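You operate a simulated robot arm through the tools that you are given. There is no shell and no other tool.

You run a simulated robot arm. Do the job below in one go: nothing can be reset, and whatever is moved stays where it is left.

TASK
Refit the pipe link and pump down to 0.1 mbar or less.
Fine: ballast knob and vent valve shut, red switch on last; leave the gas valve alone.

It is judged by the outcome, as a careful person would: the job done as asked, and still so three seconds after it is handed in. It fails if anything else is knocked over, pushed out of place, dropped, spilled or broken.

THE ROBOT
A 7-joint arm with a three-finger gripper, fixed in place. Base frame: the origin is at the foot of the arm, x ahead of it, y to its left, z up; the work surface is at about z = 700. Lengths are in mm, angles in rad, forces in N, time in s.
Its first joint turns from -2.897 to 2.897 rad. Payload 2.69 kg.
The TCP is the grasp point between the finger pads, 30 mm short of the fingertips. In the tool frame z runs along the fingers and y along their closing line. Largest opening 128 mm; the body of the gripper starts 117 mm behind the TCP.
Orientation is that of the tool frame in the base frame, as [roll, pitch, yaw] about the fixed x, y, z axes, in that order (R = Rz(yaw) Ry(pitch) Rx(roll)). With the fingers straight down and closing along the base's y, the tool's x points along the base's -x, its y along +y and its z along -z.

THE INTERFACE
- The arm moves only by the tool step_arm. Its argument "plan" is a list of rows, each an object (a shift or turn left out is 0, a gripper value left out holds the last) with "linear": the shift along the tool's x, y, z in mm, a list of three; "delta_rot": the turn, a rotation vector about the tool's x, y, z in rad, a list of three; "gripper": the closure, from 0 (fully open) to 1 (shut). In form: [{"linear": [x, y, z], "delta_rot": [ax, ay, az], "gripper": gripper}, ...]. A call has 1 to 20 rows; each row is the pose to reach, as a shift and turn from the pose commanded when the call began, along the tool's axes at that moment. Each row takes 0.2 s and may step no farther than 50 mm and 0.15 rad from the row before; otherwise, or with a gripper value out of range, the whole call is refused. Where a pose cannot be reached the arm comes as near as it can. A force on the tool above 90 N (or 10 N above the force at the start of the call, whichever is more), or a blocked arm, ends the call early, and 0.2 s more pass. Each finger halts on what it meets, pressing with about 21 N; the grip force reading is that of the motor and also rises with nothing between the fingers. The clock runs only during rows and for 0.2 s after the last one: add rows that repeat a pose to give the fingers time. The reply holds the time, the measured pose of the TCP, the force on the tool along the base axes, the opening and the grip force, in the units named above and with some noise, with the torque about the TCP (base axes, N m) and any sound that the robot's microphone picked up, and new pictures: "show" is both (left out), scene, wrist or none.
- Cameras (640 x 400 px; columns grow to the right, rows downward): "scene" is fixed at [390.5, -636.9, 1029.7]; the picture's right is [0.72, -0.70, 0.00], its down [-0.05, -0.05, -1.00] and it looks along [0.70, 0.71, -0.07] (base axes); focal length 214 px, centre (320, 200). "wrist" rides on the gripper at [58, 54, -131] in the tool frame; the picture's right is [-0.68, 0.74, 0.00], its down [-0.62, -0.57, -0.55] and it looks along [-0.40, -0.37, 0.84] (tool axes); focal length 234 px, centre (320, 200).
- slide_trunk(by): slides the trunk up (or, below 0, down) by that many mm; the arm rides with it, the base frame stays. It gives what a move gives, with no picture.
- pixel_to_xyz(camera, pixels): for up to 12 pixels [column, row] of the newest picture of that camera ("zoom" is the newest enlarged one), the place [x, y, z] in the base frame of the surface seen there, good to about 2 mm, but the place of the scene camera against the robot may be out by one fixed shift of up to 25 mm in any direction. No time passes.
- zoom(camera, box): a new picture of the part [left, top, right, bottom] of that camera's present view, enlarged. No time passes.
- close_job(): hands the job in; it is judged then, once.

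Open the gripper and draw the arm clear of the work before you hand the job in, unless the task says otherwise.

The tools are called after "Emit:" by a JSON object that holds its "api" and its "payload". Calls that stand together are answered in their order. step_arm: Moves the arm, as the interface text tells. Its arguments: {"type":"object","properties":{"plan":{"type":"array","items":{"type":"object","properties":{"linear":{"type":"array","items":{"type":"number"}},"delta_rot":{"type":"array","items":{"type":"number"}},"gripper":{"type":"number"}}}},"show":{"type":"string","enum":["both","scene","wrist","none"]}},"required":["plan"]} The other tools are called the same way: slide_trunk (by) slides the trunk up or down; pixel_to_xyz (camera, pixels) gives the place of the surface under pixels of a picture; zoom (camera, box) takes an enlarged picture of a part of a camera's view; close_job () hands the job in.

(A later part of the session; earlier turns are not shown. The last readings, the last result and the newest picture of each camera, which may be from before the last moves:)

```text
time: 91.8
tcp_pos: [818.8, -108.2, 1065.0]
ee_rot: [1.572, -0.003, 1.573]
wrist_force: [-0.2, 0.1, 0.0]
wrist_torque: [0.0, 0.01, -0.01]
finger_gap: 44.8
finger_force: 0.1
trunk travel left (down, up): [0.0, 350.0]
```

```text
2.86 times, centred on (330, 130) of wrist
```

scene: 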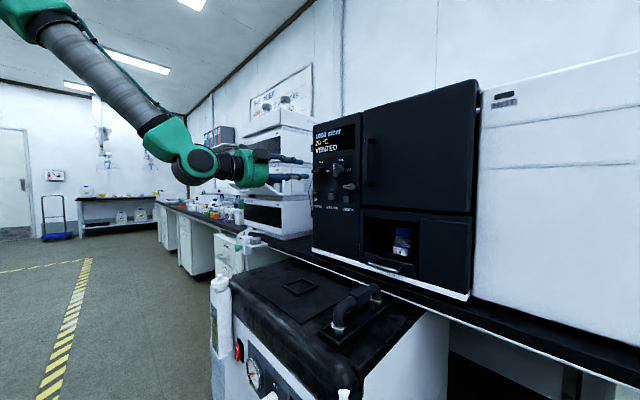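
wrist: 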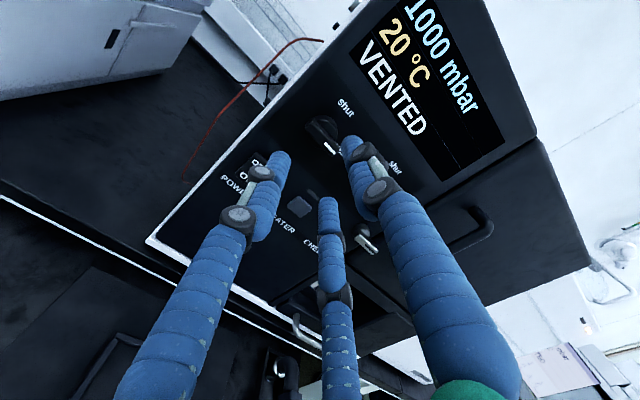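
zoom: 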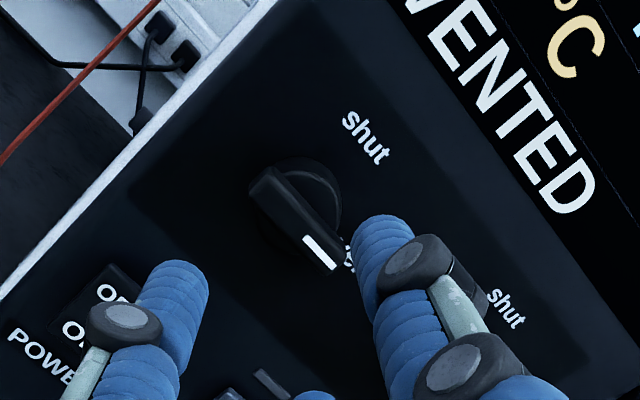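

Reached. I'll re-measure the bar from here to refine the alignment.

Emit:
{"api": "pixel_to_xyz", "payload": {"camera": "zoom", "pixels": [[262, 190], [328, 262], [295, 225], [320, 252], [285, 240], [275, 165], [340, 240], [305, 205], [318, 170], [265, 200], [300, 258], [290, 215]]}}

```text
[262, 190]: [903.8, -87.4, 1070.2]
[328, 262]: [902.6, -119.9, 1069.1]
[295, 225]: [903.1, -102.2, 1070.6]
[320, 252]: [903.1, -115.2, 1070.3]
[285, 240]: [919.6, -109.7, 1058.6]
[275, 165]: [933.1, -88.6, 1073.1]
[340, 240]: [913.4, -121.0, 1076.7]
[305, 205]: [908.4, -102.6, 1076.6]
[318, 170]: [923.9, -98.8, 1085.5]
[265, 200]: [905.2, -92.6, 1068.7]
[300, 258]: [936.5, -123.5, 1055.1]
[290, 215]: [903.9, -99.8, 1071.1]
```

Bar confirmed at centre (−106, 1070), front x=903. I'll open a bit wider, advance to x≈885.5 with TCP z≈1066, and let it settle.

Emit:
{"api": "step_arm", "payload": {"plan": [{"linear": [2, 0.8, 0], "gripper": 0.5}, {"linear": [2, 0.8, 25]}, {"linear": [2, 0.8, 45]}, {"linear": [2, 0.8, 58]}, {"linear": [2, 0.8, 66.5]}, {"linear": [2, 0.8, 66.5]}, {"linear": [2, 0.8, 66.5]}, {"linear": [2, 0.8, 66.5]}]}}

Emit:
{"api": "zoom", "payload": {"camera": "wrist", "box": [240, 60, 420, 220]}}

```text
time: 93.6
tcp_pos: [886.8, -105.7, 1065.4]
ee_rot: [1.569, 0.001, 1.572]
wrist_force: [0.7, -0.5, 0.2]
wrist_torque: [-0.02, 0.0, 0.02]
finger_gap: 64.0
finger_force: 0.0
trunk travel left (down, up): [0.0, 350.0]
```

scene: 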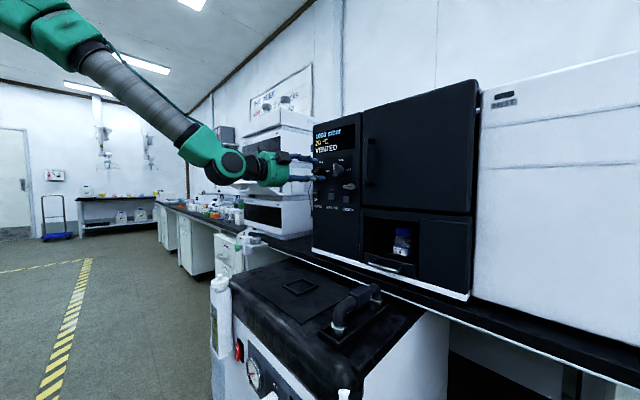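
wrist: 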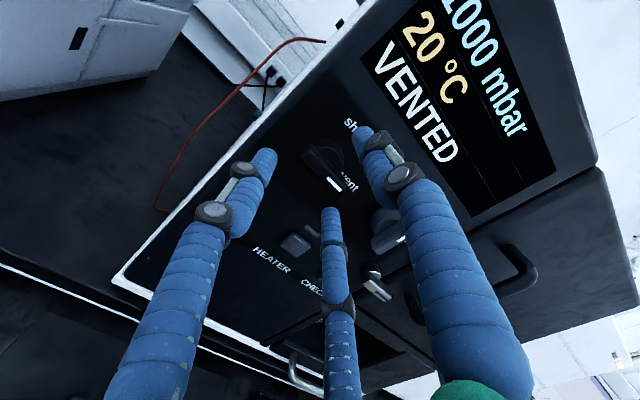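

```text
2.50 times, centred on (330, 140) of wrist
```

zoom: 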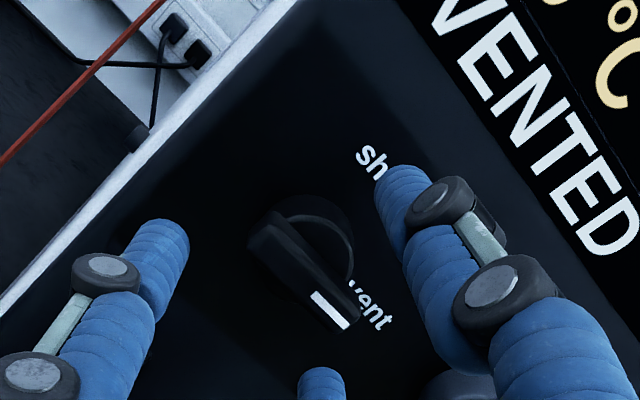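

Fingers straddle the vent bar without contact. Closing.

Emit:
{"api": "step_arm", "payload": {"plan": [{"gripper": 0.65}, {"gripper": 0.8}, {"gripper": 1.0}, {"gripper": 1.0}, {"gripper": 1.0}], "show": "wrist"}}

Emit:
{"api": "zoom", "payload": {"camera": "wrist", "box": [260, 80, 400, 210]}}

```text
time: 94.8
tcp_pos: [886.2, -105.2, 1065.4]
ee_rot: [1.571, -0.001, 1.571]
wrist_force: [1.5, 0.0, -1.8]
wrist_torque: [-0.02, -0.05, 0.0]
finger_gap: 20.5
finger_force: 44.8
trunk travel left (down, up): [0.0, 350.0]
```

wrist: 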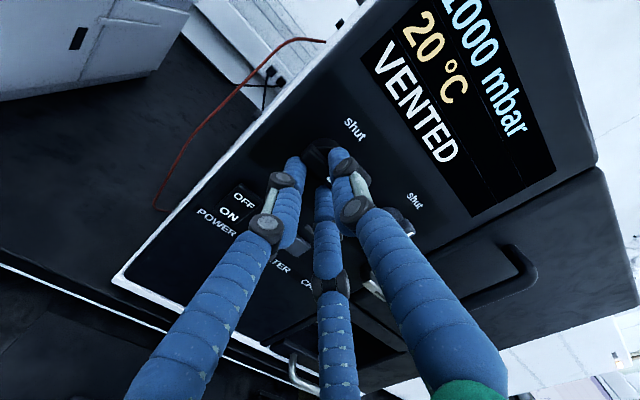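

```text
3.08 times, centred on (330, 145) of wrist
```

zoom: 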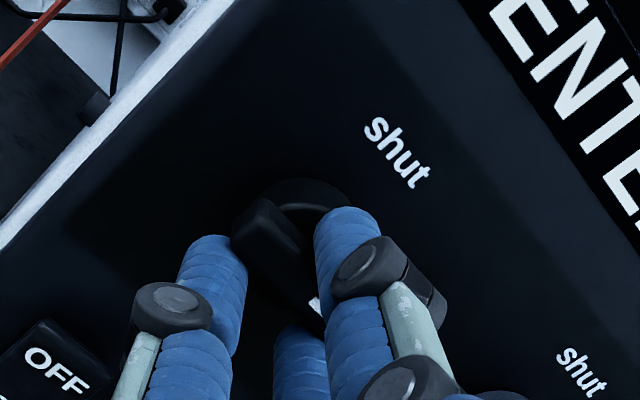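

Clean grip: 20.5 mm gap with practically no side force. Turning counter-clockwise about the knob's axis, first 0.86 rad.

Emit:
{"api": "step_arm", "payload": {"plan": [{"linear": [-0.58, -0.03, 0], "delta_rot": [0, 0, -0.143]}, {"linear": [-1.15, 0.02, 0], "delta_rot": [0, 0, -0.286]}, {"linear": [-1.71, 0.15, 0], "delta_rot": [0, 0, -0.428]}, {"linear": [-2.24, 0.36, 0], "delta_rot": [0, 0, -0.571]}, {"linear": [-2.74, 0.65, 0], "delta_rot": [0, 0, -0.714]}, {"linear": [-3.2, 1.0, 0], "delta_rot": [0, 0, -0.857]}], "show": "wrist"}}

```text
time: 96.2
tcp_pos: [885.3, -109.3, 1067.2]
ee_rot: [1.571, 0.858, 1.571]
wrist_force: [17.9, -1.6, 4.7]
wrist_torque: [0.01, 0.0, 0.03]
finger_gap: 20.5
finger_force: 45.3
trunk travel left (down, up): [0.0, 350.0]
```

wrist: 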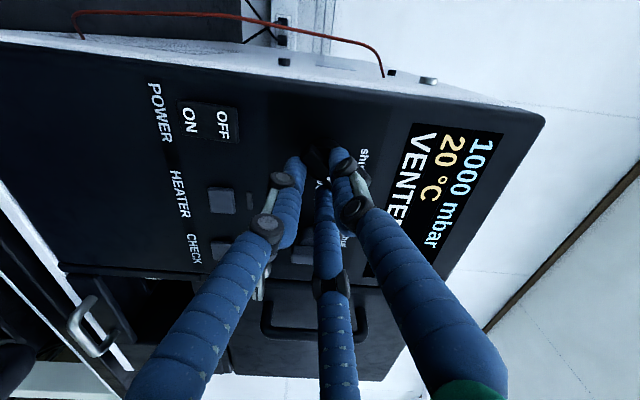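

Turning smoothly. Completing the remaining 0.714 rad.

Emit:
{"api": "step_arm", "payload": {"plan": [{"linear": [-0.35, -0.45, 0], "delta_rot": [0, 0, -0.143]}, {"linear": [-0.77, -0.85, 0], "delta_rot": [0, 0, -0.286]}, {"linear": [-1.23, -1.19, 0], "delta_rot": [0, 0, -0.428]}, {"linear": [-1.74, -1.46, 0], "delta_rot": [0, 0, -0.571]}, {"linear": [-2.29, -1.65, 0], "delta_rot": [0, 0, -0.716]}, {"linear": [-2.29, -1.65, 0], "delta_rot": [0, 0, -0.716]}]}}

Emit:
{"api": "zoom", "payload": {"camera": "wrist", "box": [250, 70, 410, 210]}}

Emit:
{"api": "zoom", "payload": {"camera": "scene", "box": [290, 110, 390, 220]}}

```text
time: 97.6
tcp_pos: [885.9, -109.2, 1070.0]
ee_rot: [-0.958, 1.566, -0.955]
wrist_force: [22.1, 12.2, 20.5]
wrist_torque: [0.31, -0.69, 0.23]
finger_gap: 20.3
finger_force: 45.1
trunk travel left (down, up): [0.0, 350.0]
```

scene: 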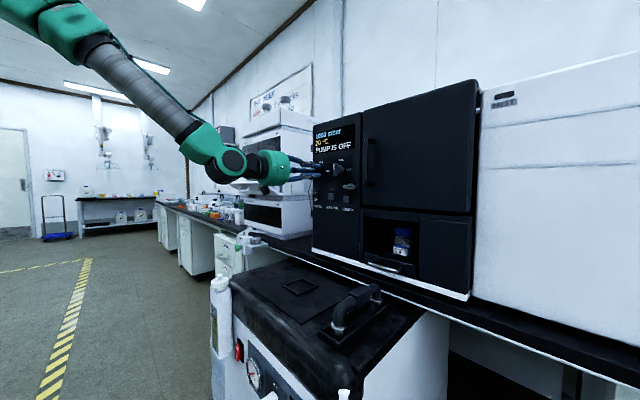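
wrist: 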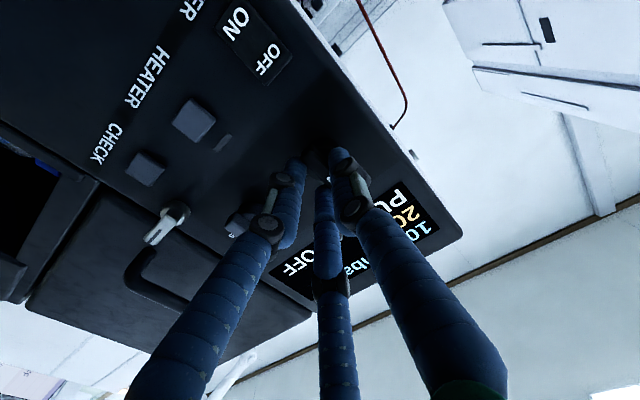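

```text
2.86 times, centred on (330, 140) of wrist
```

zoom: 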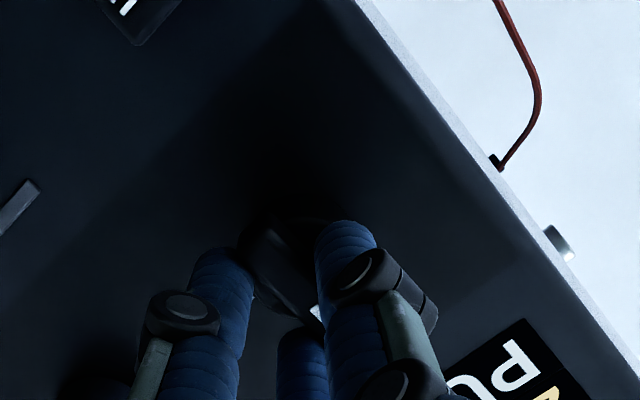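

```text
3.64 times, centred on (340, 165) of scene
```

zoom: 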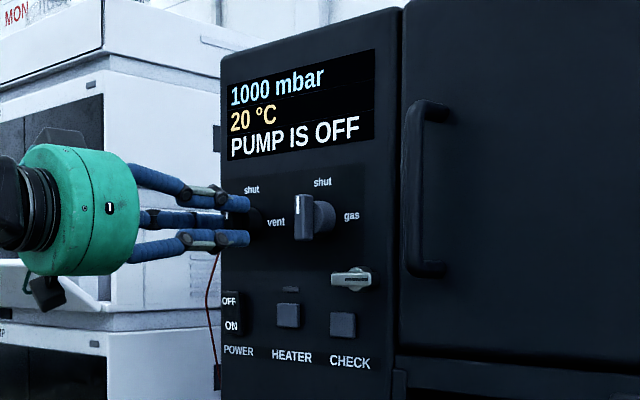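

The oven display now says "PUMP IS OFF" instead of "VENTED": the vent is shut and nothing else is flagged. Releasing and backing straight off.

Emit:
{"api": "step_arm", "payload": {"plan": [{"gripper": 0.8}, {"gripper": 0.6}, {"gripper": 0.6}, {"linear": [0, 0, -30]}, {"linear": [0, 0, -70]}, {"linear": [0, 0, -115]}, {"linear": [0, 0, -160]}, {"linear": [0, 0, -160]}]}}

Emit:
{"api": "zoom", "payload": {"camera": "scene", "box": [290, 110, 390, 220]}}

Emit:
{"api": "zoom", "payload": {"camera": "wrist", "box": [200, 60, 400, 200]}}

```text
time: 99.4
tcp_pos: [724.1, -113.4, 1067.5]
ee_rot: [-1.878, 1.57, -1.874]
wrist_force: [0.1, -0.2, -0.5]
wrist_torque: [-0.01, -0.01, 0.03]
finger_gap: 51.3
finger_force: 0.0
trunk travel left (down, up): [0.0, 350.0]
```

scene: 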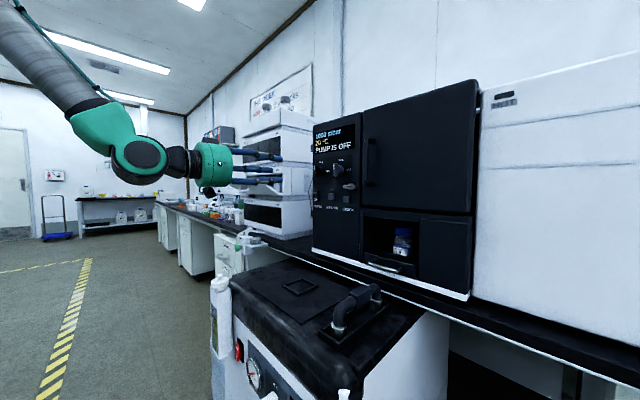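
wrist: 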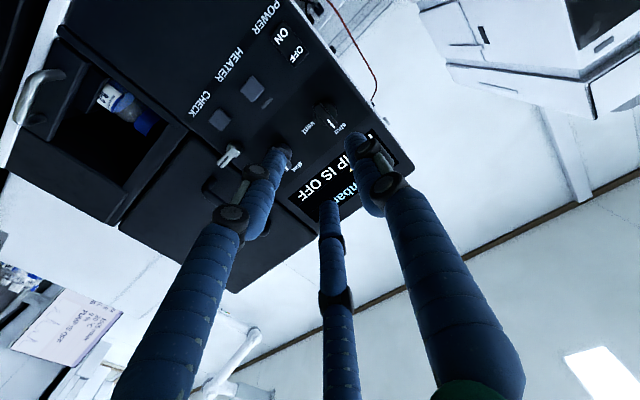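

```text
3.64 times, centred on (340, 165) of scene
```

zoom: 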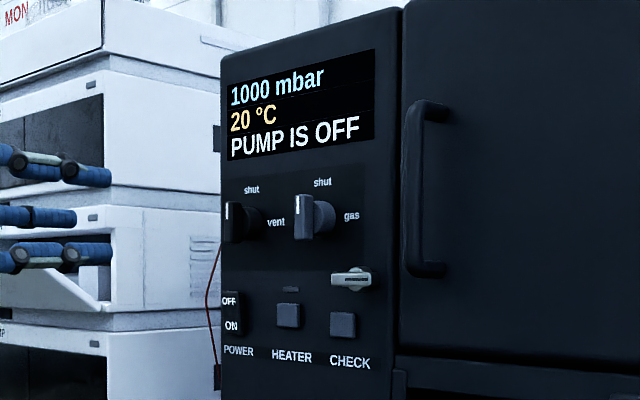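

```text
2.86 times, centred on (300, 130) of wrist
```

zoom: 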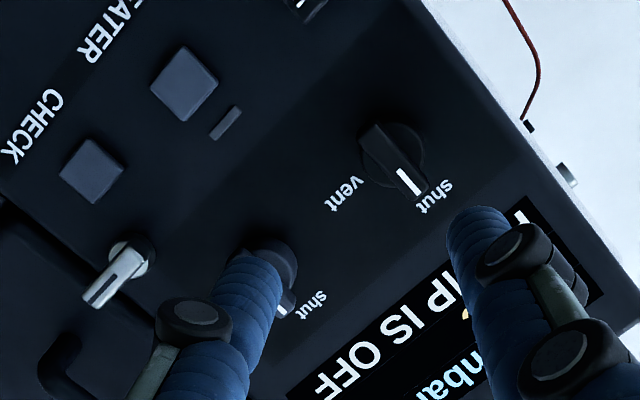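

Vent knob is at shut, gas untouched. Now the red switch: I'll back away, tilt the tool 45° downwards and roll it so a single finger leads, stopping well in front of the pump.

Emit:
{"api": "step_arm", "payload": {"plan": [{"linear": [0, 9, -45], "delta_rot": [0, 0.13, 0]}, {"linear": [0, 18, -90], "delta_rot": [0, 0.26, 0]}, {"linear": [0, 27, -135], "delta_rot": [0, 0.39, 0]}, {"linear": [20, 36, -175], "delta_rot": [0, 0.52, 0]}, {"linear": [60, 45, -194], "delta_rot": [0, 0.65, 0]}, {"linear": [105, 53, -194], "delta_rot": [0, 0.785, 0]}, {"linear": [150, 53, -194], "delta_rot": [0, 0.785, 0]}, {"linear": [195, 53, -194], "delta_rot": [0, 0.785, 0]}, {"linear": [240, 53, -194], "delta_rot": [0, 0.785, 0]}, {"linear": [267, 53, -194], "delta_rot": [0, 0.785, 0]}, {"linear": [267, 53, -194], "delta_rot": [0, 0.785, 0]}]}}

```text
time: 101.8
tcp_pos: [532.4, -60.6, 801.2]
ee_rot: [-3.142, 0.785, -3.139]
wrist_force: [-0.5, -0.7, 0.1]
wrist_torque: [0.0, -0.01, 0.03]
finger_gap: 51.4
finger_force: 0.1
trunk travel left (down, up): [0.0, 350.0]
```

scene: 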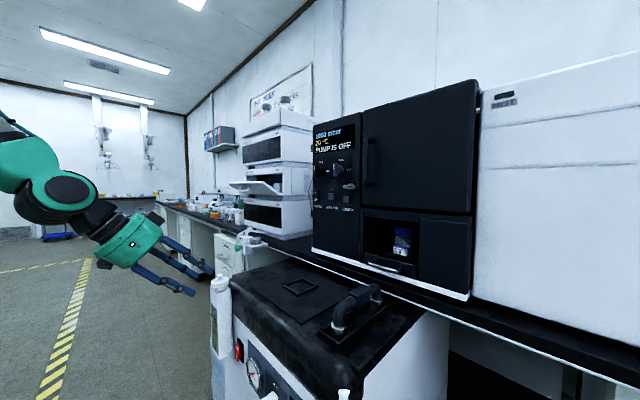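
wrist: 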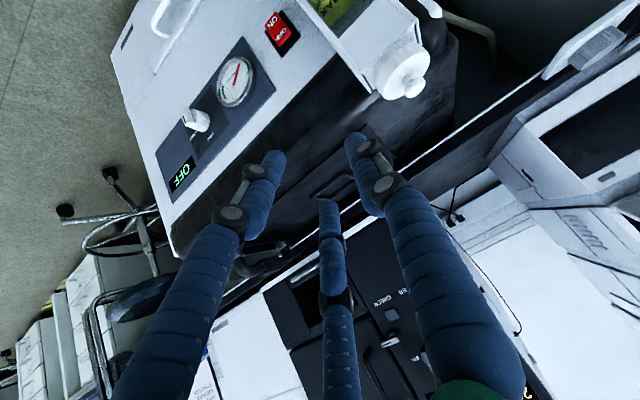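

Clear view of the switch at (283,32). I'll zoom and measure the switch and the neighbouring bottle holder.

Emit:
{"api": "zoom", "payload": {"camera": "wrist", "box": [250, 0, 330, 60]}}

Emit:
{"api": "pixel_to_xyz", "payload": {"camera": "zoom", "pixels": [[230, 130], [280, 240], [255, 190], [210, 90], [300, 290], [180, 130], [290, 180], [350, 250], [330, 330], [220, 60], [470, 150], [250, 120]]}}

Emit:
{"api": "pixel_to_xyz", "payload": {"camera": "wrist", "pixels": [[315, 20], [340, 45], [370, 90], [330, 5], [395, 60], [405, 85], [300, 5], [355, 20]]}}

```text
6.67 times, centred on (290, 30) of wrist
```

zoom: 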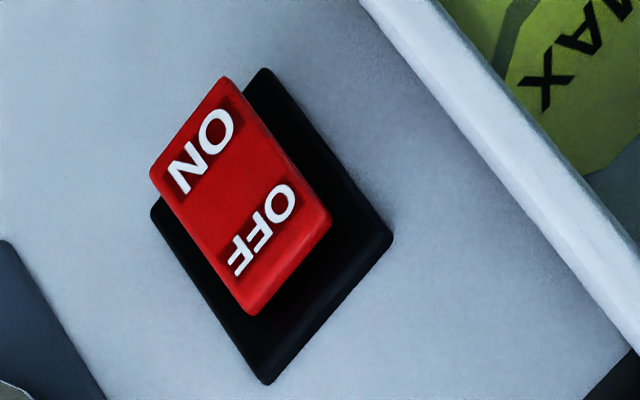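

```text
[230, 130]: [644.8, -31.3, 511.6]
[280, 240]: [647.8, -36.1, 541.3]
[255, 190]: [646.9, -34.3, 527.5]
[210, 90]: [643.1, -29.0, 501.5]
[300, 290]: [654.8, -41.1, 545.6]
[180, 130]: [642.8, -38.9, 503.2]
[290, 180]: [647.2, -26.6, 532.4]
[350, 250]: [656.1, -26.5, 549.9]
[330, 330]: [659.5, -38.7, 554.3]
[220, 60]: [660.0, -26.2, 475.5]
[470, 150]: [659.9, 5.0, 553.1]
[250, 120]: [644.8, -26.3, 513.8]
```

```text
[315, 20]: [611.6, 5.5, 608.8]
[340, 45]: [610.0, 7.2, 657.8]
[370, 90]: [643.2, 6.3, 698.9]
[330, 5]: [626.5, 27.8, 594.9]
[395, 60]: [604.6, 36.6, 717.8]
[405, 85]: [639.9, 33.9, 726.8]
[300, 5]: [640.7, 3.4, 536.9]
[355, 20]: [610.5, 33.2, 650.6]
```

The rocker spans z 500–547 and y −45…−25; its ON half protrudes to x≈643. The bottle holder edge is at y≈+4. I'll descend in front of the pump, roll the single finger to the front, and close the fingers.

Emit:
{"api": "step_arm", "payload": {"plan": [{"linear": [16.8, 2.2, 19.4], "delta_rot": [0, 0, 0.143], "gripper": 1.0}, {"linear": [33.7, 4.5, 38.8], "delta_rot": [0, 0, 0.286]}, {"linear": [50.5, 6.7, 58.2], "delta_rot": [0, 0, 0.428]}, {"linear": [67.4, 8.9, 77.7], "delta_rot": [0, 0, 0.571]}, {"linear": [84.2, 11.2, 97], "delta_rot": [0, 0, 0.714]}, {"linear": [101, 13.4, 116.5], "delta_rot": [0, 0, 0.857]}, {"linear": [118, 15.7, 136], "delta_rot": [0, 0, 1.0]}, {"linear": [134.8, 17.9, 155.3], "delta_rot": [0, 0, 1.143]}, {"linear": [151.6, 20, 174.8], "delta_rot": [0, 0, 1.285]}, {"linear": [168.5, 22.4, 194.2], "delta_rot": [0, 0, 1.428]}, {"linear": [185.3, 24.6, 213.6], "delta_rot": [0, 0, 1.5708]}, {"linear": [185.3, 24.6, 213.6], "delta_rot": [0, 0, 1.5708]}]}}

```text
time: 104.4
tcp_pos: [548.2, -65.7, 524.0]
ee_rot: [2.356, -0.026, 1.597]
wrist_force: [-0.2, 0.3, -0.7]
wrist_torque: [0.01, 0.01, 0.03]
finger_gap: 2.4
finger_force: 22.0
out of reach, approached as far as the arm can: row 5, 6, 7, 8, 9, 10, 11, 12
trunk travel left (down, up): [0.0, 350.0]
```

scene: 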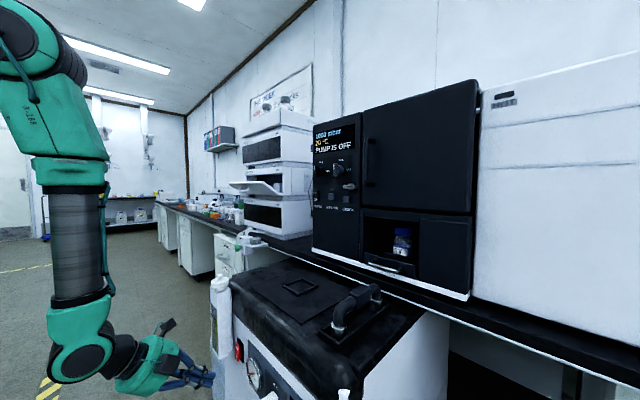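
wrist: 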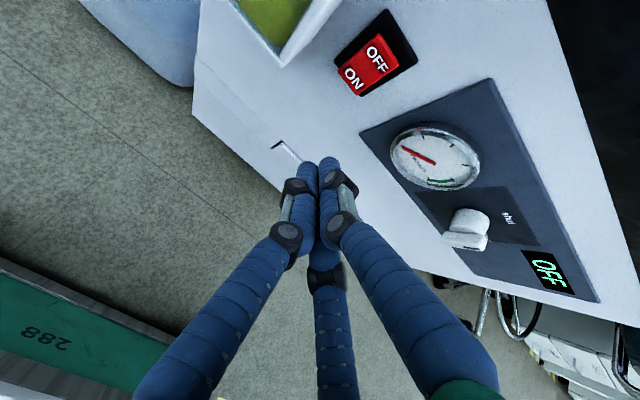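

Orientation is right but y is 30 mm short due to a joint limit close to the base. I'll move forward, where reach is better, still about 20 mm off the switch.

Emit:
{"api": "step_arm", "payload": {"plan": [{"linear": [0, 14, 14]}, {"linear": [0, 28, 28]}, {"linear": [0, 28, 28]}, {"linear": [0, 28, 28]}]}}

```text
time: 105.4
tcp_pos: [587.6, -80.4, 524.3]
ee_rot: [2.357, -0.013, 1.589]
wrist_force: [0.7, 0.6, 1.0]
wrist_torque: [-0.02, -0.02, -0.01]
finger_gap: 2.3
finger_force: 21.0
out of reach, approached as far as the arm can: row 1, 2, 3, 4
trunk travel left (down, up): [0.0, 350.0]
```

scene: 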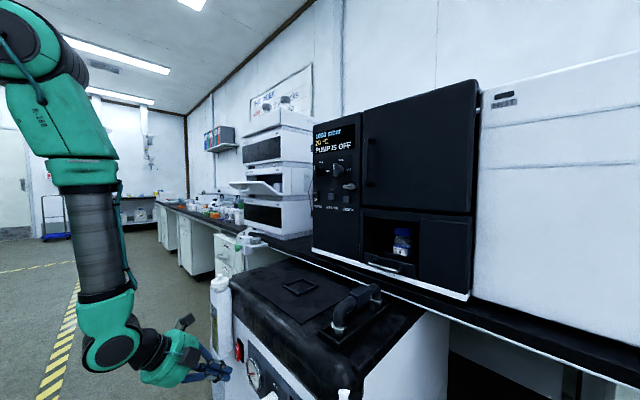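
wrist: 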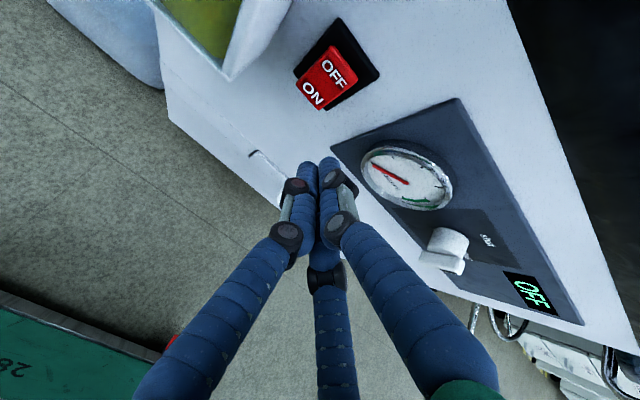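

Reach is still limited at 45°. I'll tilt the tool further down (about 65°) in place, which relieves the wrist joint.

Emit:
{"api": "step_arm", "payload": {"plan": [{"linear": [0, -5, -5], "delta_rot": [0.1, 0, 0]}, {"linear": [0, -10, -10], "delta_rot": [0.2, 0, 0]}, {"linear": [0, -10, -10], "delta_rot": [0.3, 0, 0]}, {"linear": [0, -10, -10], "delta_rot": [0.35, 0, 0]}, {"linear": [0, -10, -10], "delta_rot": [0.35, 0, 0]}]}}

```text
time: 106.6
tcp_pos: [572.1, -82.4, 524.2]
ee_rot: [2.707, 0.001, 1.572]
wrist_force: [0.2, 0.1, 0.5]
wrist_torque: [0.0, 0.0, 0.01]
finger_gap: 2.5
finger_force: 20.8
trunk travel left (down, up): [0.0, 350.0]
```

scene: 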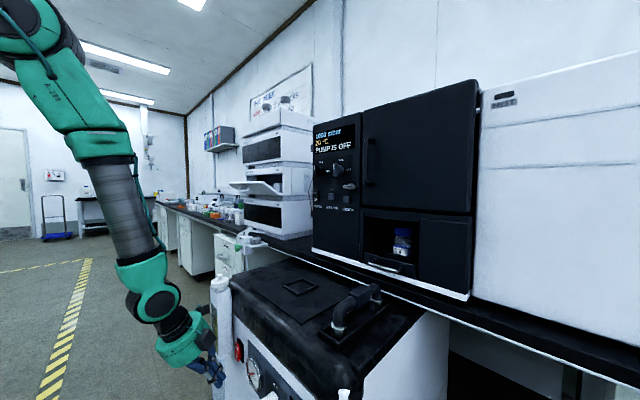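
wrist: 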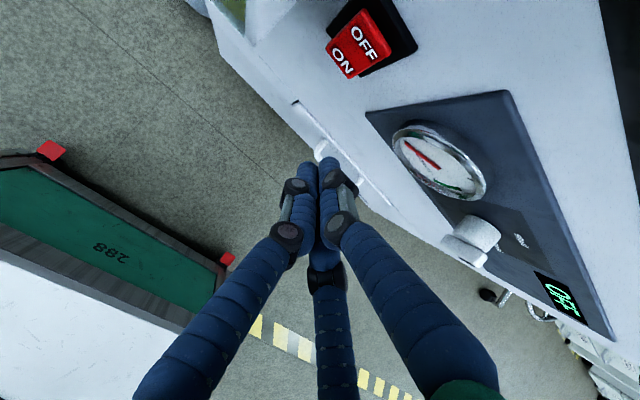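

Orientation now holds exactly at (572,-82,524). But rolled this way the wrist camera would come close to the bottle holder (y≥4), so I'll roll back to put the camera behind, staying here in free space.

Emit:
{"api": "step_arm", "payload": {"plan": [{"delta_rot": [0, 0, -0.143]}, {"delta_rot": [0, 0, -0.286]}, {"delta_rot": [0, 0, -0.428]}, {"delta_rot": [0, 0, -0.571]}, {"delta_rot": [0, 0, -0.714]}, {"delta_rot": [0, 0, -0.857]}, {"delta_rot": [0, 0, -1.0]}, {"delta_rot": [0, 0, -1.143]}, {"delta_rot": [0, 0, -1.285]}, {"delta_rot": [0, 0, -1.428]}, {"delta_rot": [0, 0, -1.5708]}, {"delta_rot": [0, 0, -1.5708]}]}}

```text
time: 109.2
tcp_pos: [573.0, -80.0, 523.6]
ee_rot: [-3.141, 0.435, -3.138]
wrist_force: [-0.2, 0.6, -0.4]
wrist_torque: [-0.01, 0.0, 0.03]
finger_gap: 2.2
finger_force: 21.4
trunk travel left (down, up): [0.0, 350.0]
```

scene: 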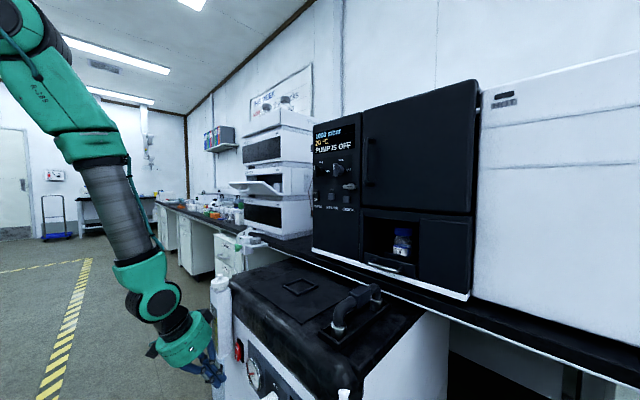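
wrist: 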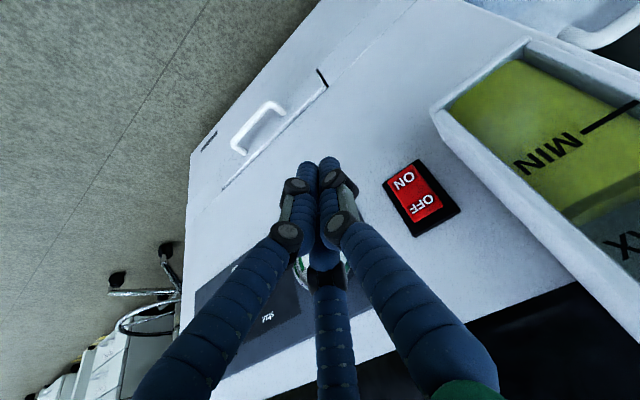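

Good. Now move in line with the switch (y≈−33), still ~25 mm in front of it.

Emit:
{"api": "step_arm", "payload": {"plan": [{"linear": [-4, 12, 1]}, {"linear": [-8, 24, 2]}, {"linear": [-13, 36, 3]}, {"linear": [-17, 47, 3.5]}, {"linear": [-17, 47, 3.5]}]}}

Emit:
{"api": "zoom", "payload": {"camera": "wrist", "box": [270, 100, 430, 240]}}

Emit:
{"api": "zoom", "payload": {"camera": "scene", "box": [180, 300, 280, 400]}}

```text
time: 110.4
tcp_pos: [592.0, -36.2, 529.7]
ee_rot: [3.13, 0.433, -3.14]
wrist_force: [0.5, -0.9, 0.5]
wrist_torque: [0.03, -0.02, -0.03]
finger_gap: 2.4
finger_force: 21.5
trunk travel left (down, up): [0.0, 350.0]
```

scene: 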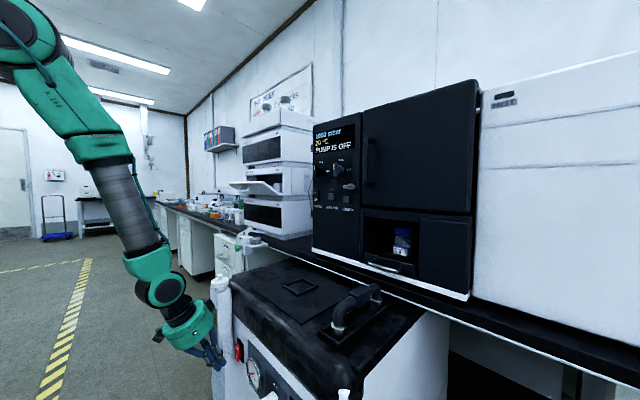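
wrist: 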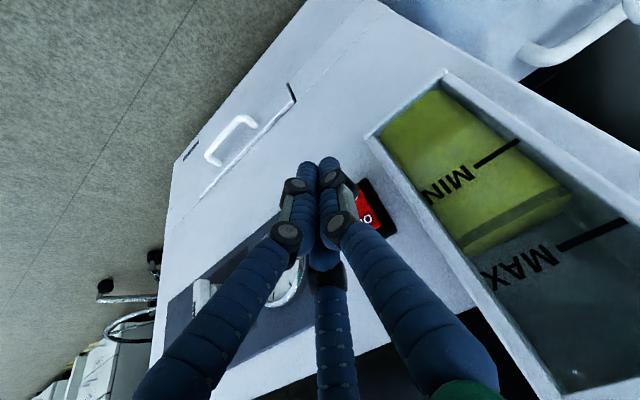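

```text
2.86 times, centred on (350, 170) of wrist
```

zoom: 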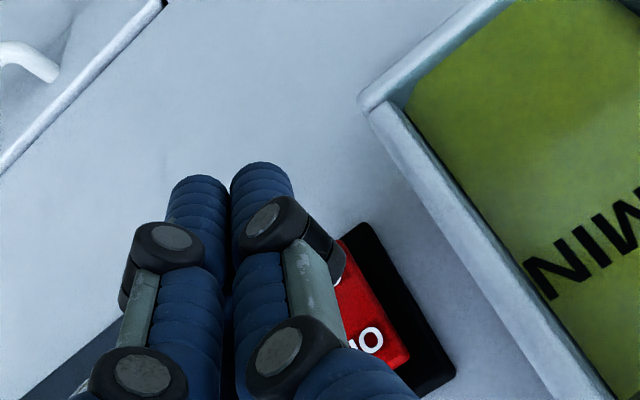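

```text
4.00 times, centred on (230, 350) of scene
```

zoom: 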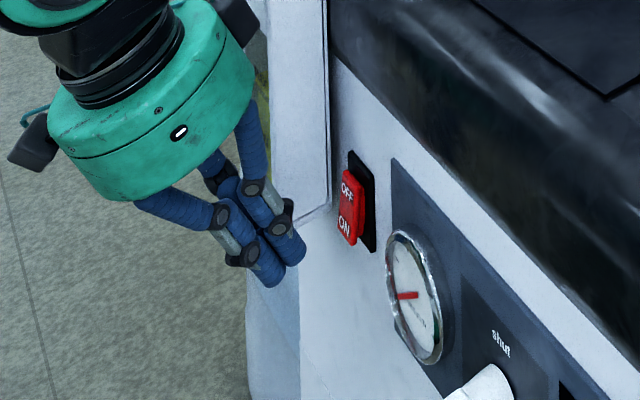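

The scene zoom shows the finger tips left of the switch's ON half. I'll compare both in the same camera's coordinates.

Emit:
{"api": "pixel_to_xyz", "payload": {"camera": "zoom", "pixels": [[300, 245], [295, 255], [285, 240], [272, 275], [262, 265], [345, 232], [350, 205], [345, 245], [352, 185], [280, 225], [288, 262], [360, 200]]}}

```text
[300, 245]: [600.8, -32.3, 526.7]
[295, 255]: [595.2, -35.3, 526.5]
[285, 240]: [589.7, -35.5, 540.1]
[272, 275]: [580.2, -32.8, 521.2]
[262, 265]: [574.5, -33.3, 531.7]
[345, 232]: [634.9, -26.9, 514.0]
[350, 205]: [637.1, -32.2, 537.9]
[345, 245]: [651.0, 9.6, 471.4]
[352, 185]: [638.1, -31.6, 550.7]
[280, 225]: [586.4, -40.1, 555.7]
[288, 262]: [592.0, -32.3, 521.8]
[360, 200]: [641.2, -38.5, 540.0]
```

Tips will meet the ON half at z≈505–514 if I lower 4 mm. I'll advance in small steps, watching the force.

Emit:
{"api": "step_arm", "payload": {"plan": [{"linear": [-8, 0.5, 6]}, {"linear": [-16.5, 1, 12]}, {"linear": [-21, 1, 14.1]}, {"linear": [-21, 1, 14.1]}], "show": "scene"}}

Emit:
{"api": "zoom", "payload": {"camera": "scene", "box": [190, 310, 270, 390]}}

```text
time: 111.4
tcp_pos: [609.9, -33.1, 522.7]
ee_rot: [3.135, 0.427, -3.141]
wrist_force: [-72.0, -23.9, 31.1]
wrist_torque: [4.54, -10.23, 2.74]
finger_gap: 2.4
finger_force: 20.4
trunk travel left (down, up): [0.0, 350.0]
```

scene: 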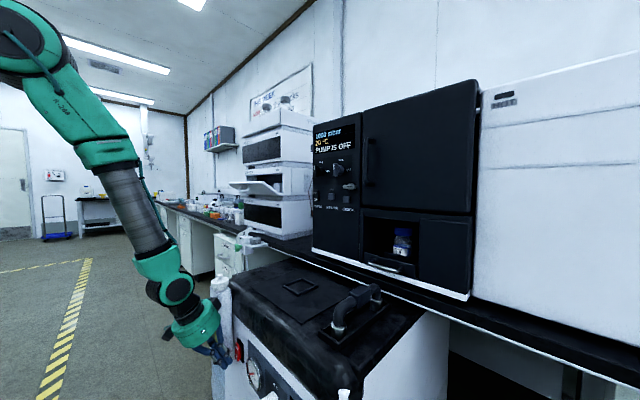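

```text
5.00 times, centred on (230, 350) of scene
```

zoom: 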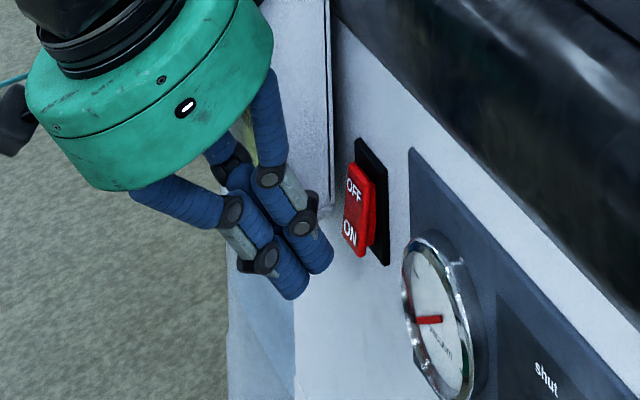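

The force comes from about 140 mm above the TCP: the palm is touching the bottle holder's corner at (610,5,665). Backing off immediately.

Emit:
{"api": "step_arm", "payload": {"plan": [{"linear": [10, -6, -5]}, {"linear": [25, -14, -11]}, {"linear": [36, -20, -16]}, {"linear": [36, -20, -16]}]}}

Emit:
{"api": "zoom", "payload": {"camera": "scene", "box": [190, 270, 270, 390]}}

```text
time: 112.4
tcp_pos: [576.4, -53.1, 523.5]
ee_rot: [3.141, 0.435, -3.141]
wrist_force: [0.5, 1.0, -0.4]
wrist_torque: [0.0, -0.02, -0.01]
finger_gap: 2.2
finger_force: 21.0
trunk travel left (down, up): [0.0, 350.0]
```

scene: 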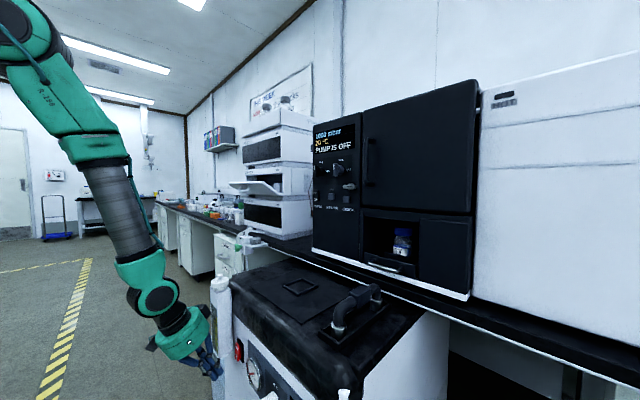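
wrist: 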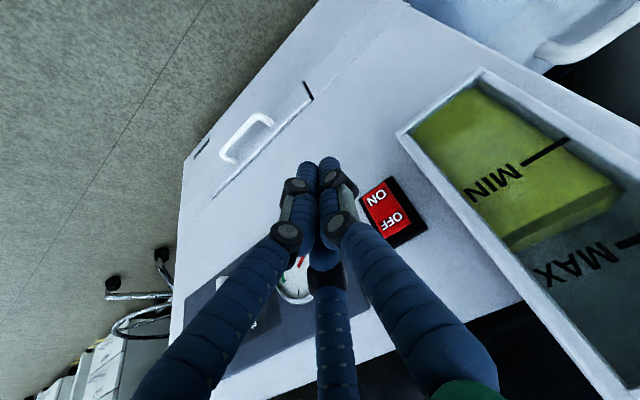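

```text
3.33 times, centred on (230, 330) of scene
```

zoom: 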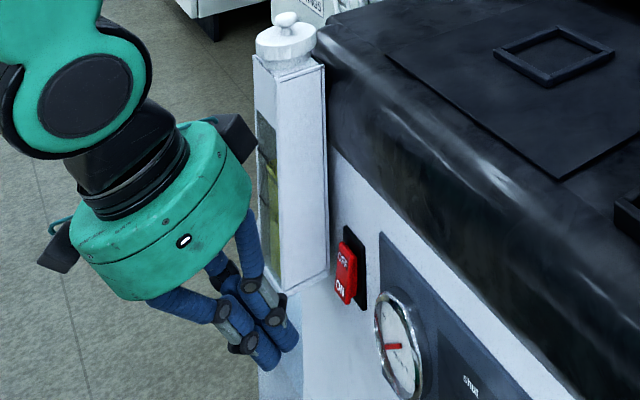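

The holder appears unmoved. There are also black brackets on the palm at (235,140) and (65,245) in the zoom; I'll locate them and check the bottle holder against its original position.

Emit:
{"api": "pixel_to_xyz", "payload": {"camera": "zoom", "pixels": [[235, 140], [240, 155], [220, 130], [65, 245], [50, 262], [183, 240], [245, 205], [100, 290], [290, 45], [265, 60], [322, 70], [300, 180]]}}

Emit:
{"api": "zoom", "payload": {"camera": "scene", "box": [200, 220, 440, 400]}}

Emit:
{"api": "pixel_to_xyz", "payload": {"camera": "scene", "pixels": [[219, 280], [222, 310], [228, 320], [215, 300]]}}

```text
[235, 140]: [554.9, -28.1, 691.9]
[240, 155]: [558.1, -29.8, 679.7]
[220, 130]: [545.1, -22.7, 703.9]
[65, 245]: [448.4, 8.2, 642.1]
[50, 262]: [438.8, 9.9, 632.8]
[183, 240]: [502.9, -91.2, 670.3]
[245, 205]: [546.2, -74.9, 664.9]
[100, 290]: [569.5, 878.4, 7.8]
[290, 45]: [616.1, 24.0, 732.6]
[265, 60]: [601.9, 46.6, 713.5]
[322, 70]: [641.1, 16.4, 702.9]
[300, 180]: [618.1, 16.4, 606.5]
```

```text
2.22 times, centred on (320, 310) of scene
```

zoom: 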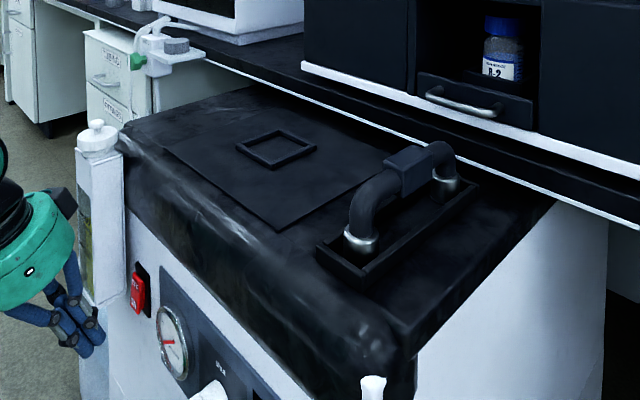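

```text
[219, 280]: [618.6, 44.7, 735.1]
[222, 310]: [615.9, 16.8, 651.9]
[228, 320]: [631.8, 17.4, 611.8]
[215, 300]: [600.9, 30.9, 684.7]
```

The holder's coordinates are unchanged from the start, so it wasn't displaced. I'll approach the switch obliquely from the −y side instead (tool azimuth 45°), which keeps palm and brackets away from the holder. First I rotate in free space, further from it.

Emit:
{"api": "step_arm", "payload": {"plan": [{"linear": [5, -15, 0], "delta_rot": [-0.041, 0, -0.089]}, {"linear": [10, -30, 0], "delta_rot": [-0.095, 0, -0.204]}, {"linear": [10, -35, 0], "delta_rot": [-0.155, 0, -0.334]}, {"linear": [10, -35, 0], "delta_rot": [-0.215, 0, -0.463]}, {"linear": [10, -35, 0], "delta_rot": [-0.275, 0, -0.592]}, {"linear": [10, -35, 0], "delta_rot": [-0.331, 0, -0.712]}, {"linear": [10, -35, 0], "delta_rot": [-0.331, 0, -0.712]}], "show": "none"}}

Emit:
{"api": "step_arm", "payload": {"plan": [{"delta_rot": [0, -0.09, 0]}, {"delta_rot": [0, -0.1745, 0]}, {"delta_rot": [0, -0.1745, 0]}]}}

```text
time: 114.0
tcp_pos: [567.0, -87.7, 520.2]
ee_rot: [-3.139, 0.436, -2.354]
wrist_force: [0.0, 0.7, 1.0]
wrist_torque: [0.01, 0.0, 0.02]
finger_gap: 2.5
finger_force: 21.0
trunk travel left (down, up): [0.0, 350.0]
```

```text
time: 114.8
tcp_pos: [567.4, -87.9, 520.7]
ee_rot: [-3.141, 0.61, -2.354]
wrist_force: [0.4, 0.7, 0.2]
wrist_torque: [0.02, 0.02, 0.05]
finger_gap: 2.2
finger_force: 21.1
trunk travel left (down, up): [0.0, 350.0]
```

scene: 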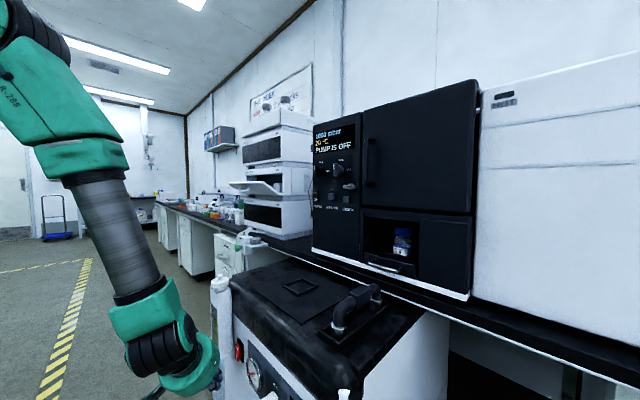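
wrist: 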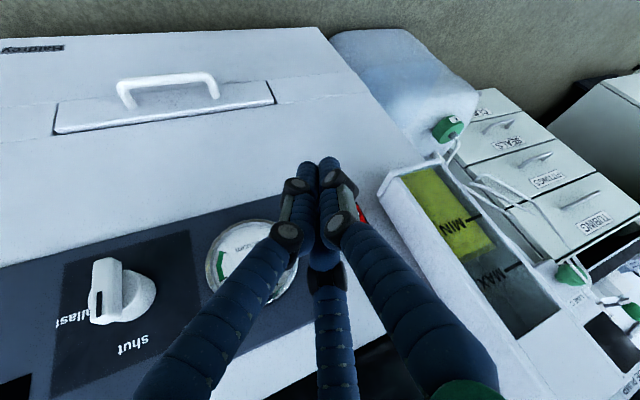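

Reached as planned. I'll check the actual fingertip coordinates relative to the TCP.

Emit:
{"api": "pixel_to_xyz", "payload": {"camera": "wrist", "pixels": [[308, 164], [328, 160], [310, 170], [330, 168], [318, 175], [335, 175], [300, 185], [345, 185], [360, 215], [110, 290], [330, 158], [306, 175]]}}

Emit:
{"api": "zoom", "payload": {"camera": "wrist", "box": [270, 130, 400, 240]}}

Emit:
{"api": "zoom", "payload": {"camera": "scene", "box": [180, 320, 280, 400]}}

```text
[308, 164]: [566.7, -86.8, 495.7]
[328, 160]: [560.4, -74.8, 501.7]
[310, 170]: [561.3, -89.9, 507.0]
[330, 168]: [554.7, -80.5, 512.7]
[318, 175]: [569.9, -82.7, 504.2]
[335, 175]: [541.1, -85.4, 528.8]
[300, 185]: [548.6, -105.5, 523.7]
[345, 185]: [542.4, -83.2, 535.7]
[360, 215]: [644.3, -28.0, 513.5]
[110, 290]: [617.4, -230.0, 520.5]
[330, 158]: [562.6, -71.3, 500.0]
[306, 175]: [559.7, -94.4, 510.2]
```

```text
3.64 times, centred on (335, 185) of wrist
```

zoom: 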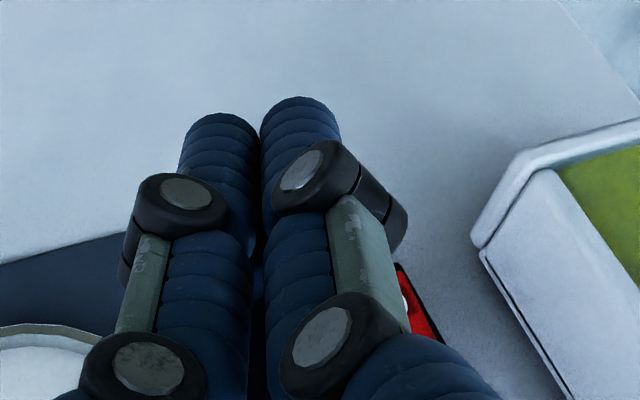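

```text
5.00 times, centred on (230, 360) of scene
```

zoom: 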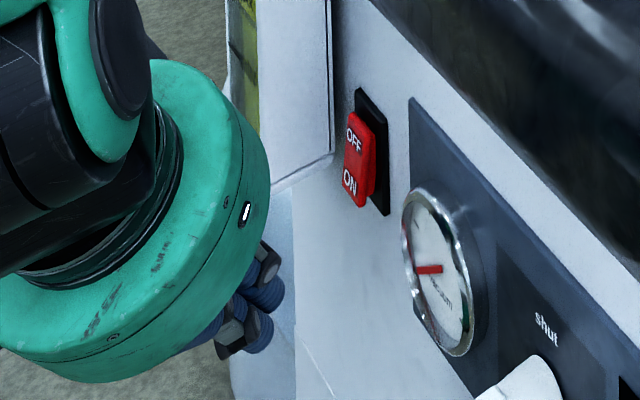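

Tips are ~22 mm ahead of the TCP when closed. I'll move to (600,−42,515), about 20 mm short of the ON half, and re-check clearances.

Emit:
{"api": "step_arm", "payload": {"plan": [{"linear": [-14, 3, 12]}, {"linear": [-28, 6, 24]}, {"linear": [-42.2, 9.4, 36.5]}, {"linear": [-42.2, 9.4, 36.5]}, {"linear": [-42.2, 9.4, 36.5]}]}}

Emit:
{"api": "zoom", "payload": {"camera": "wrist", "box": [270, 130, 400, 240]}}

Emit:
{"api": "zoom", "payload": {"camera": "scene", "box": [180, 300, 280, 400]}}

```text
time: 116.0
tcp_pos: [599.8, -43.1, 513.8]
ee_rot: [-3.14, 0.608, -2.355]
wrist_force: [-0.2, 0.2, 0.1]
wrist_torque: [-0.03, 0.03, 0.03]
finger_gap: 2.3
finger_force: 21.4
trunk travel left (down, up): [0.0, 350.0]
```

scene: 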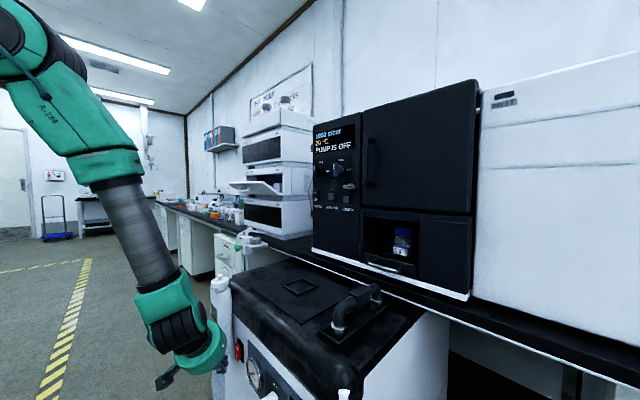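
wrist: 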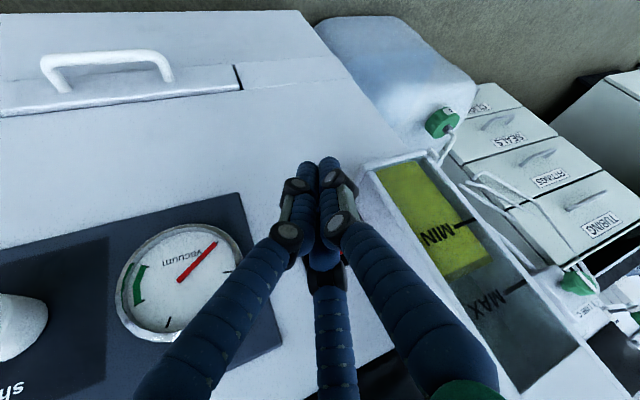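

```text
3.64 times, centred on (335, 185) of wrist
```

zoom: 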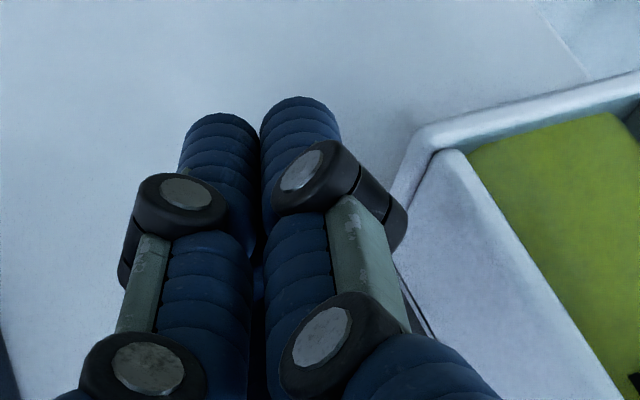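

```text
4.00 times, centred on (230, 350) of scene
```

zoom: 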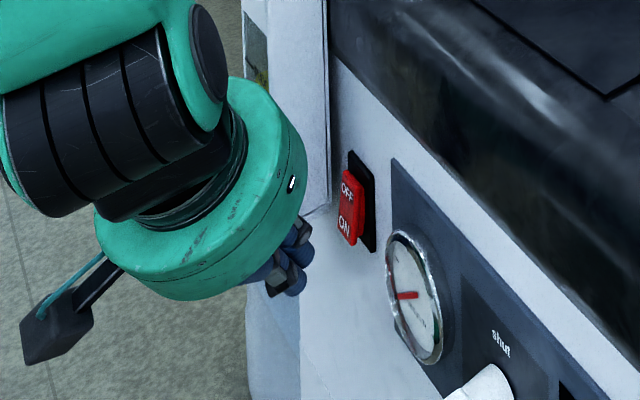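

I'll compare fingertip and rocker coordinates in this same scene zoom.

Emit:
{"api": "pixel_to_xyz", "payload": {"camera": "zoom", "pixels": [[308, 250], [305, 262], [300, 285], [292, 292], [302, 230], [310, 240], [346, 228], [348, 240], [344, 200], [270, 290], [298, 270], [290, 240]]}}

```text
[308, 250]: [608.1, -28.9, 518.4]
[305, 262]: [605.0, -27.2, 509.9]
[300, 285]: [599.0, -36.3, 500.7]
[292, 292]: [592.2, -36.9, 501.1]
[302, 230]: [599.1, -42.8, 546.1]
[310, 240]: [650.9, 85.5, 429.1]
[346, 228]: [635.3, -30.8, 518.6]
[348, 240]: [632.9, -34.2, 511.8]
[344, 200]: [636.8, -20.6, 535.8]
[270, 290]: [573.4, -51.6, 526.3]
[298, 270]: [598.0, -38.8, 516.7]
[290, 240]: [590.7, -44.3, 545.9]
```

In the same coordinates the leading tip is at (608,−29,~514) and the ON half at (634,−32,~515): aligned, 26 mm apart. Lowering 3 mm and advancing to about 4 mm short.

Emit:
{"api": "step_arm", "payload": {"plan": [{"linear": [-5, -7, 5.5]}, {"linear": [-11, -15.6, 11.4]}, {"linear": [-11, -15.6, 11.4]}]}}

Emit:
{"api": "zoom", "payload": {"camera": "scene", "box": [190, 310, 270, 390]}}

```text
time: 116.8
tcp_pos: [621.0, -43.3, 511.9]
ee_rot: [3.141, 0.609, -2.356]
wrist_force: [-0.9, 0.0, -0.9]
wrist_torque: [0.0, 0.06, 0.02]
finger_gap: 2.4
finger_force: 20.7
trunk travel left (down, up): [0.0, 350.0]
```

scene: 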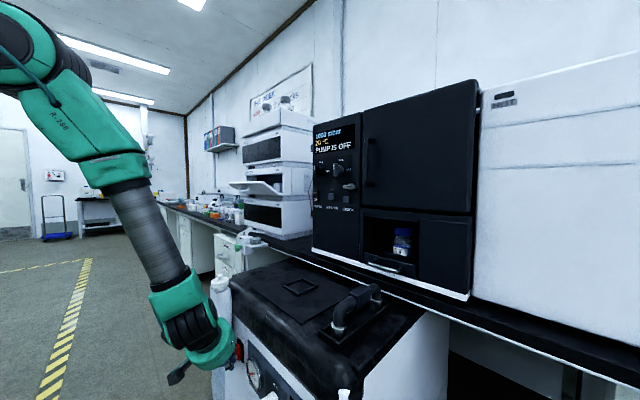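
wrist: 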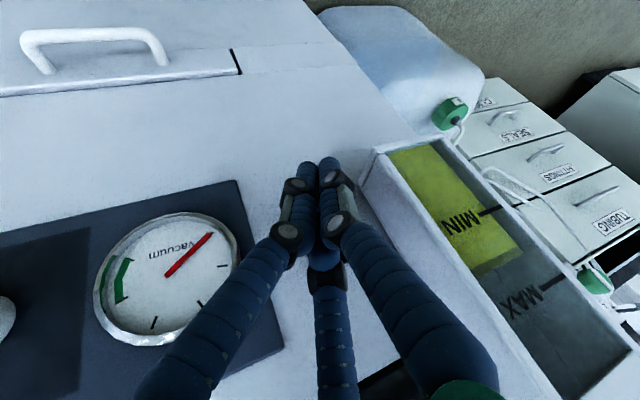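

```text
5.00 times, centred on (230, 350) of scene
```

zoom: 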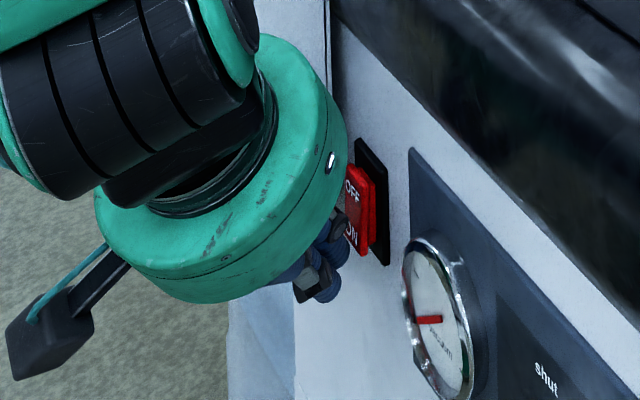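

Close now. The knuckle near (340,225) may lead the tip, so I'll measure which part is foremost.

Emit:
{"api": "pixel_to_xyz", "payload": {"camera": "zoom", "pixels": [[340, 222], [345, 230], [343, 245], [338, 262], [345, 252], [333, 285], [325, 295], [335, 215], [352, 235], [352, 245], [353, 190], [338, 240]]}}

```text
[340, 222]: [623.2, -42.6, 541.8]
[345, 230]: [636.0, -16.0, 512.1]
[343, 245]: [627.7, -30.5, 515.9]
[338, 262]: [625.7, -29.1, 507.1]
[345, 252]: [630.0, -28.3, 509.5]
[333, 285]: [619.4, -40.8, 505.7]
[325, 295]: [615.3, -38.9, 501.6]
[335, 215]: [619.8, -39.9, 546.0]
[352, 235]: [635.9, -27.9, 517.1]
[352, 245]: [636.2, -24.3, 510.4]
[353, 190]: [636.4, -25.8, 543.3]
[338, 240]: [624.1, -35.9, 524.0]
```

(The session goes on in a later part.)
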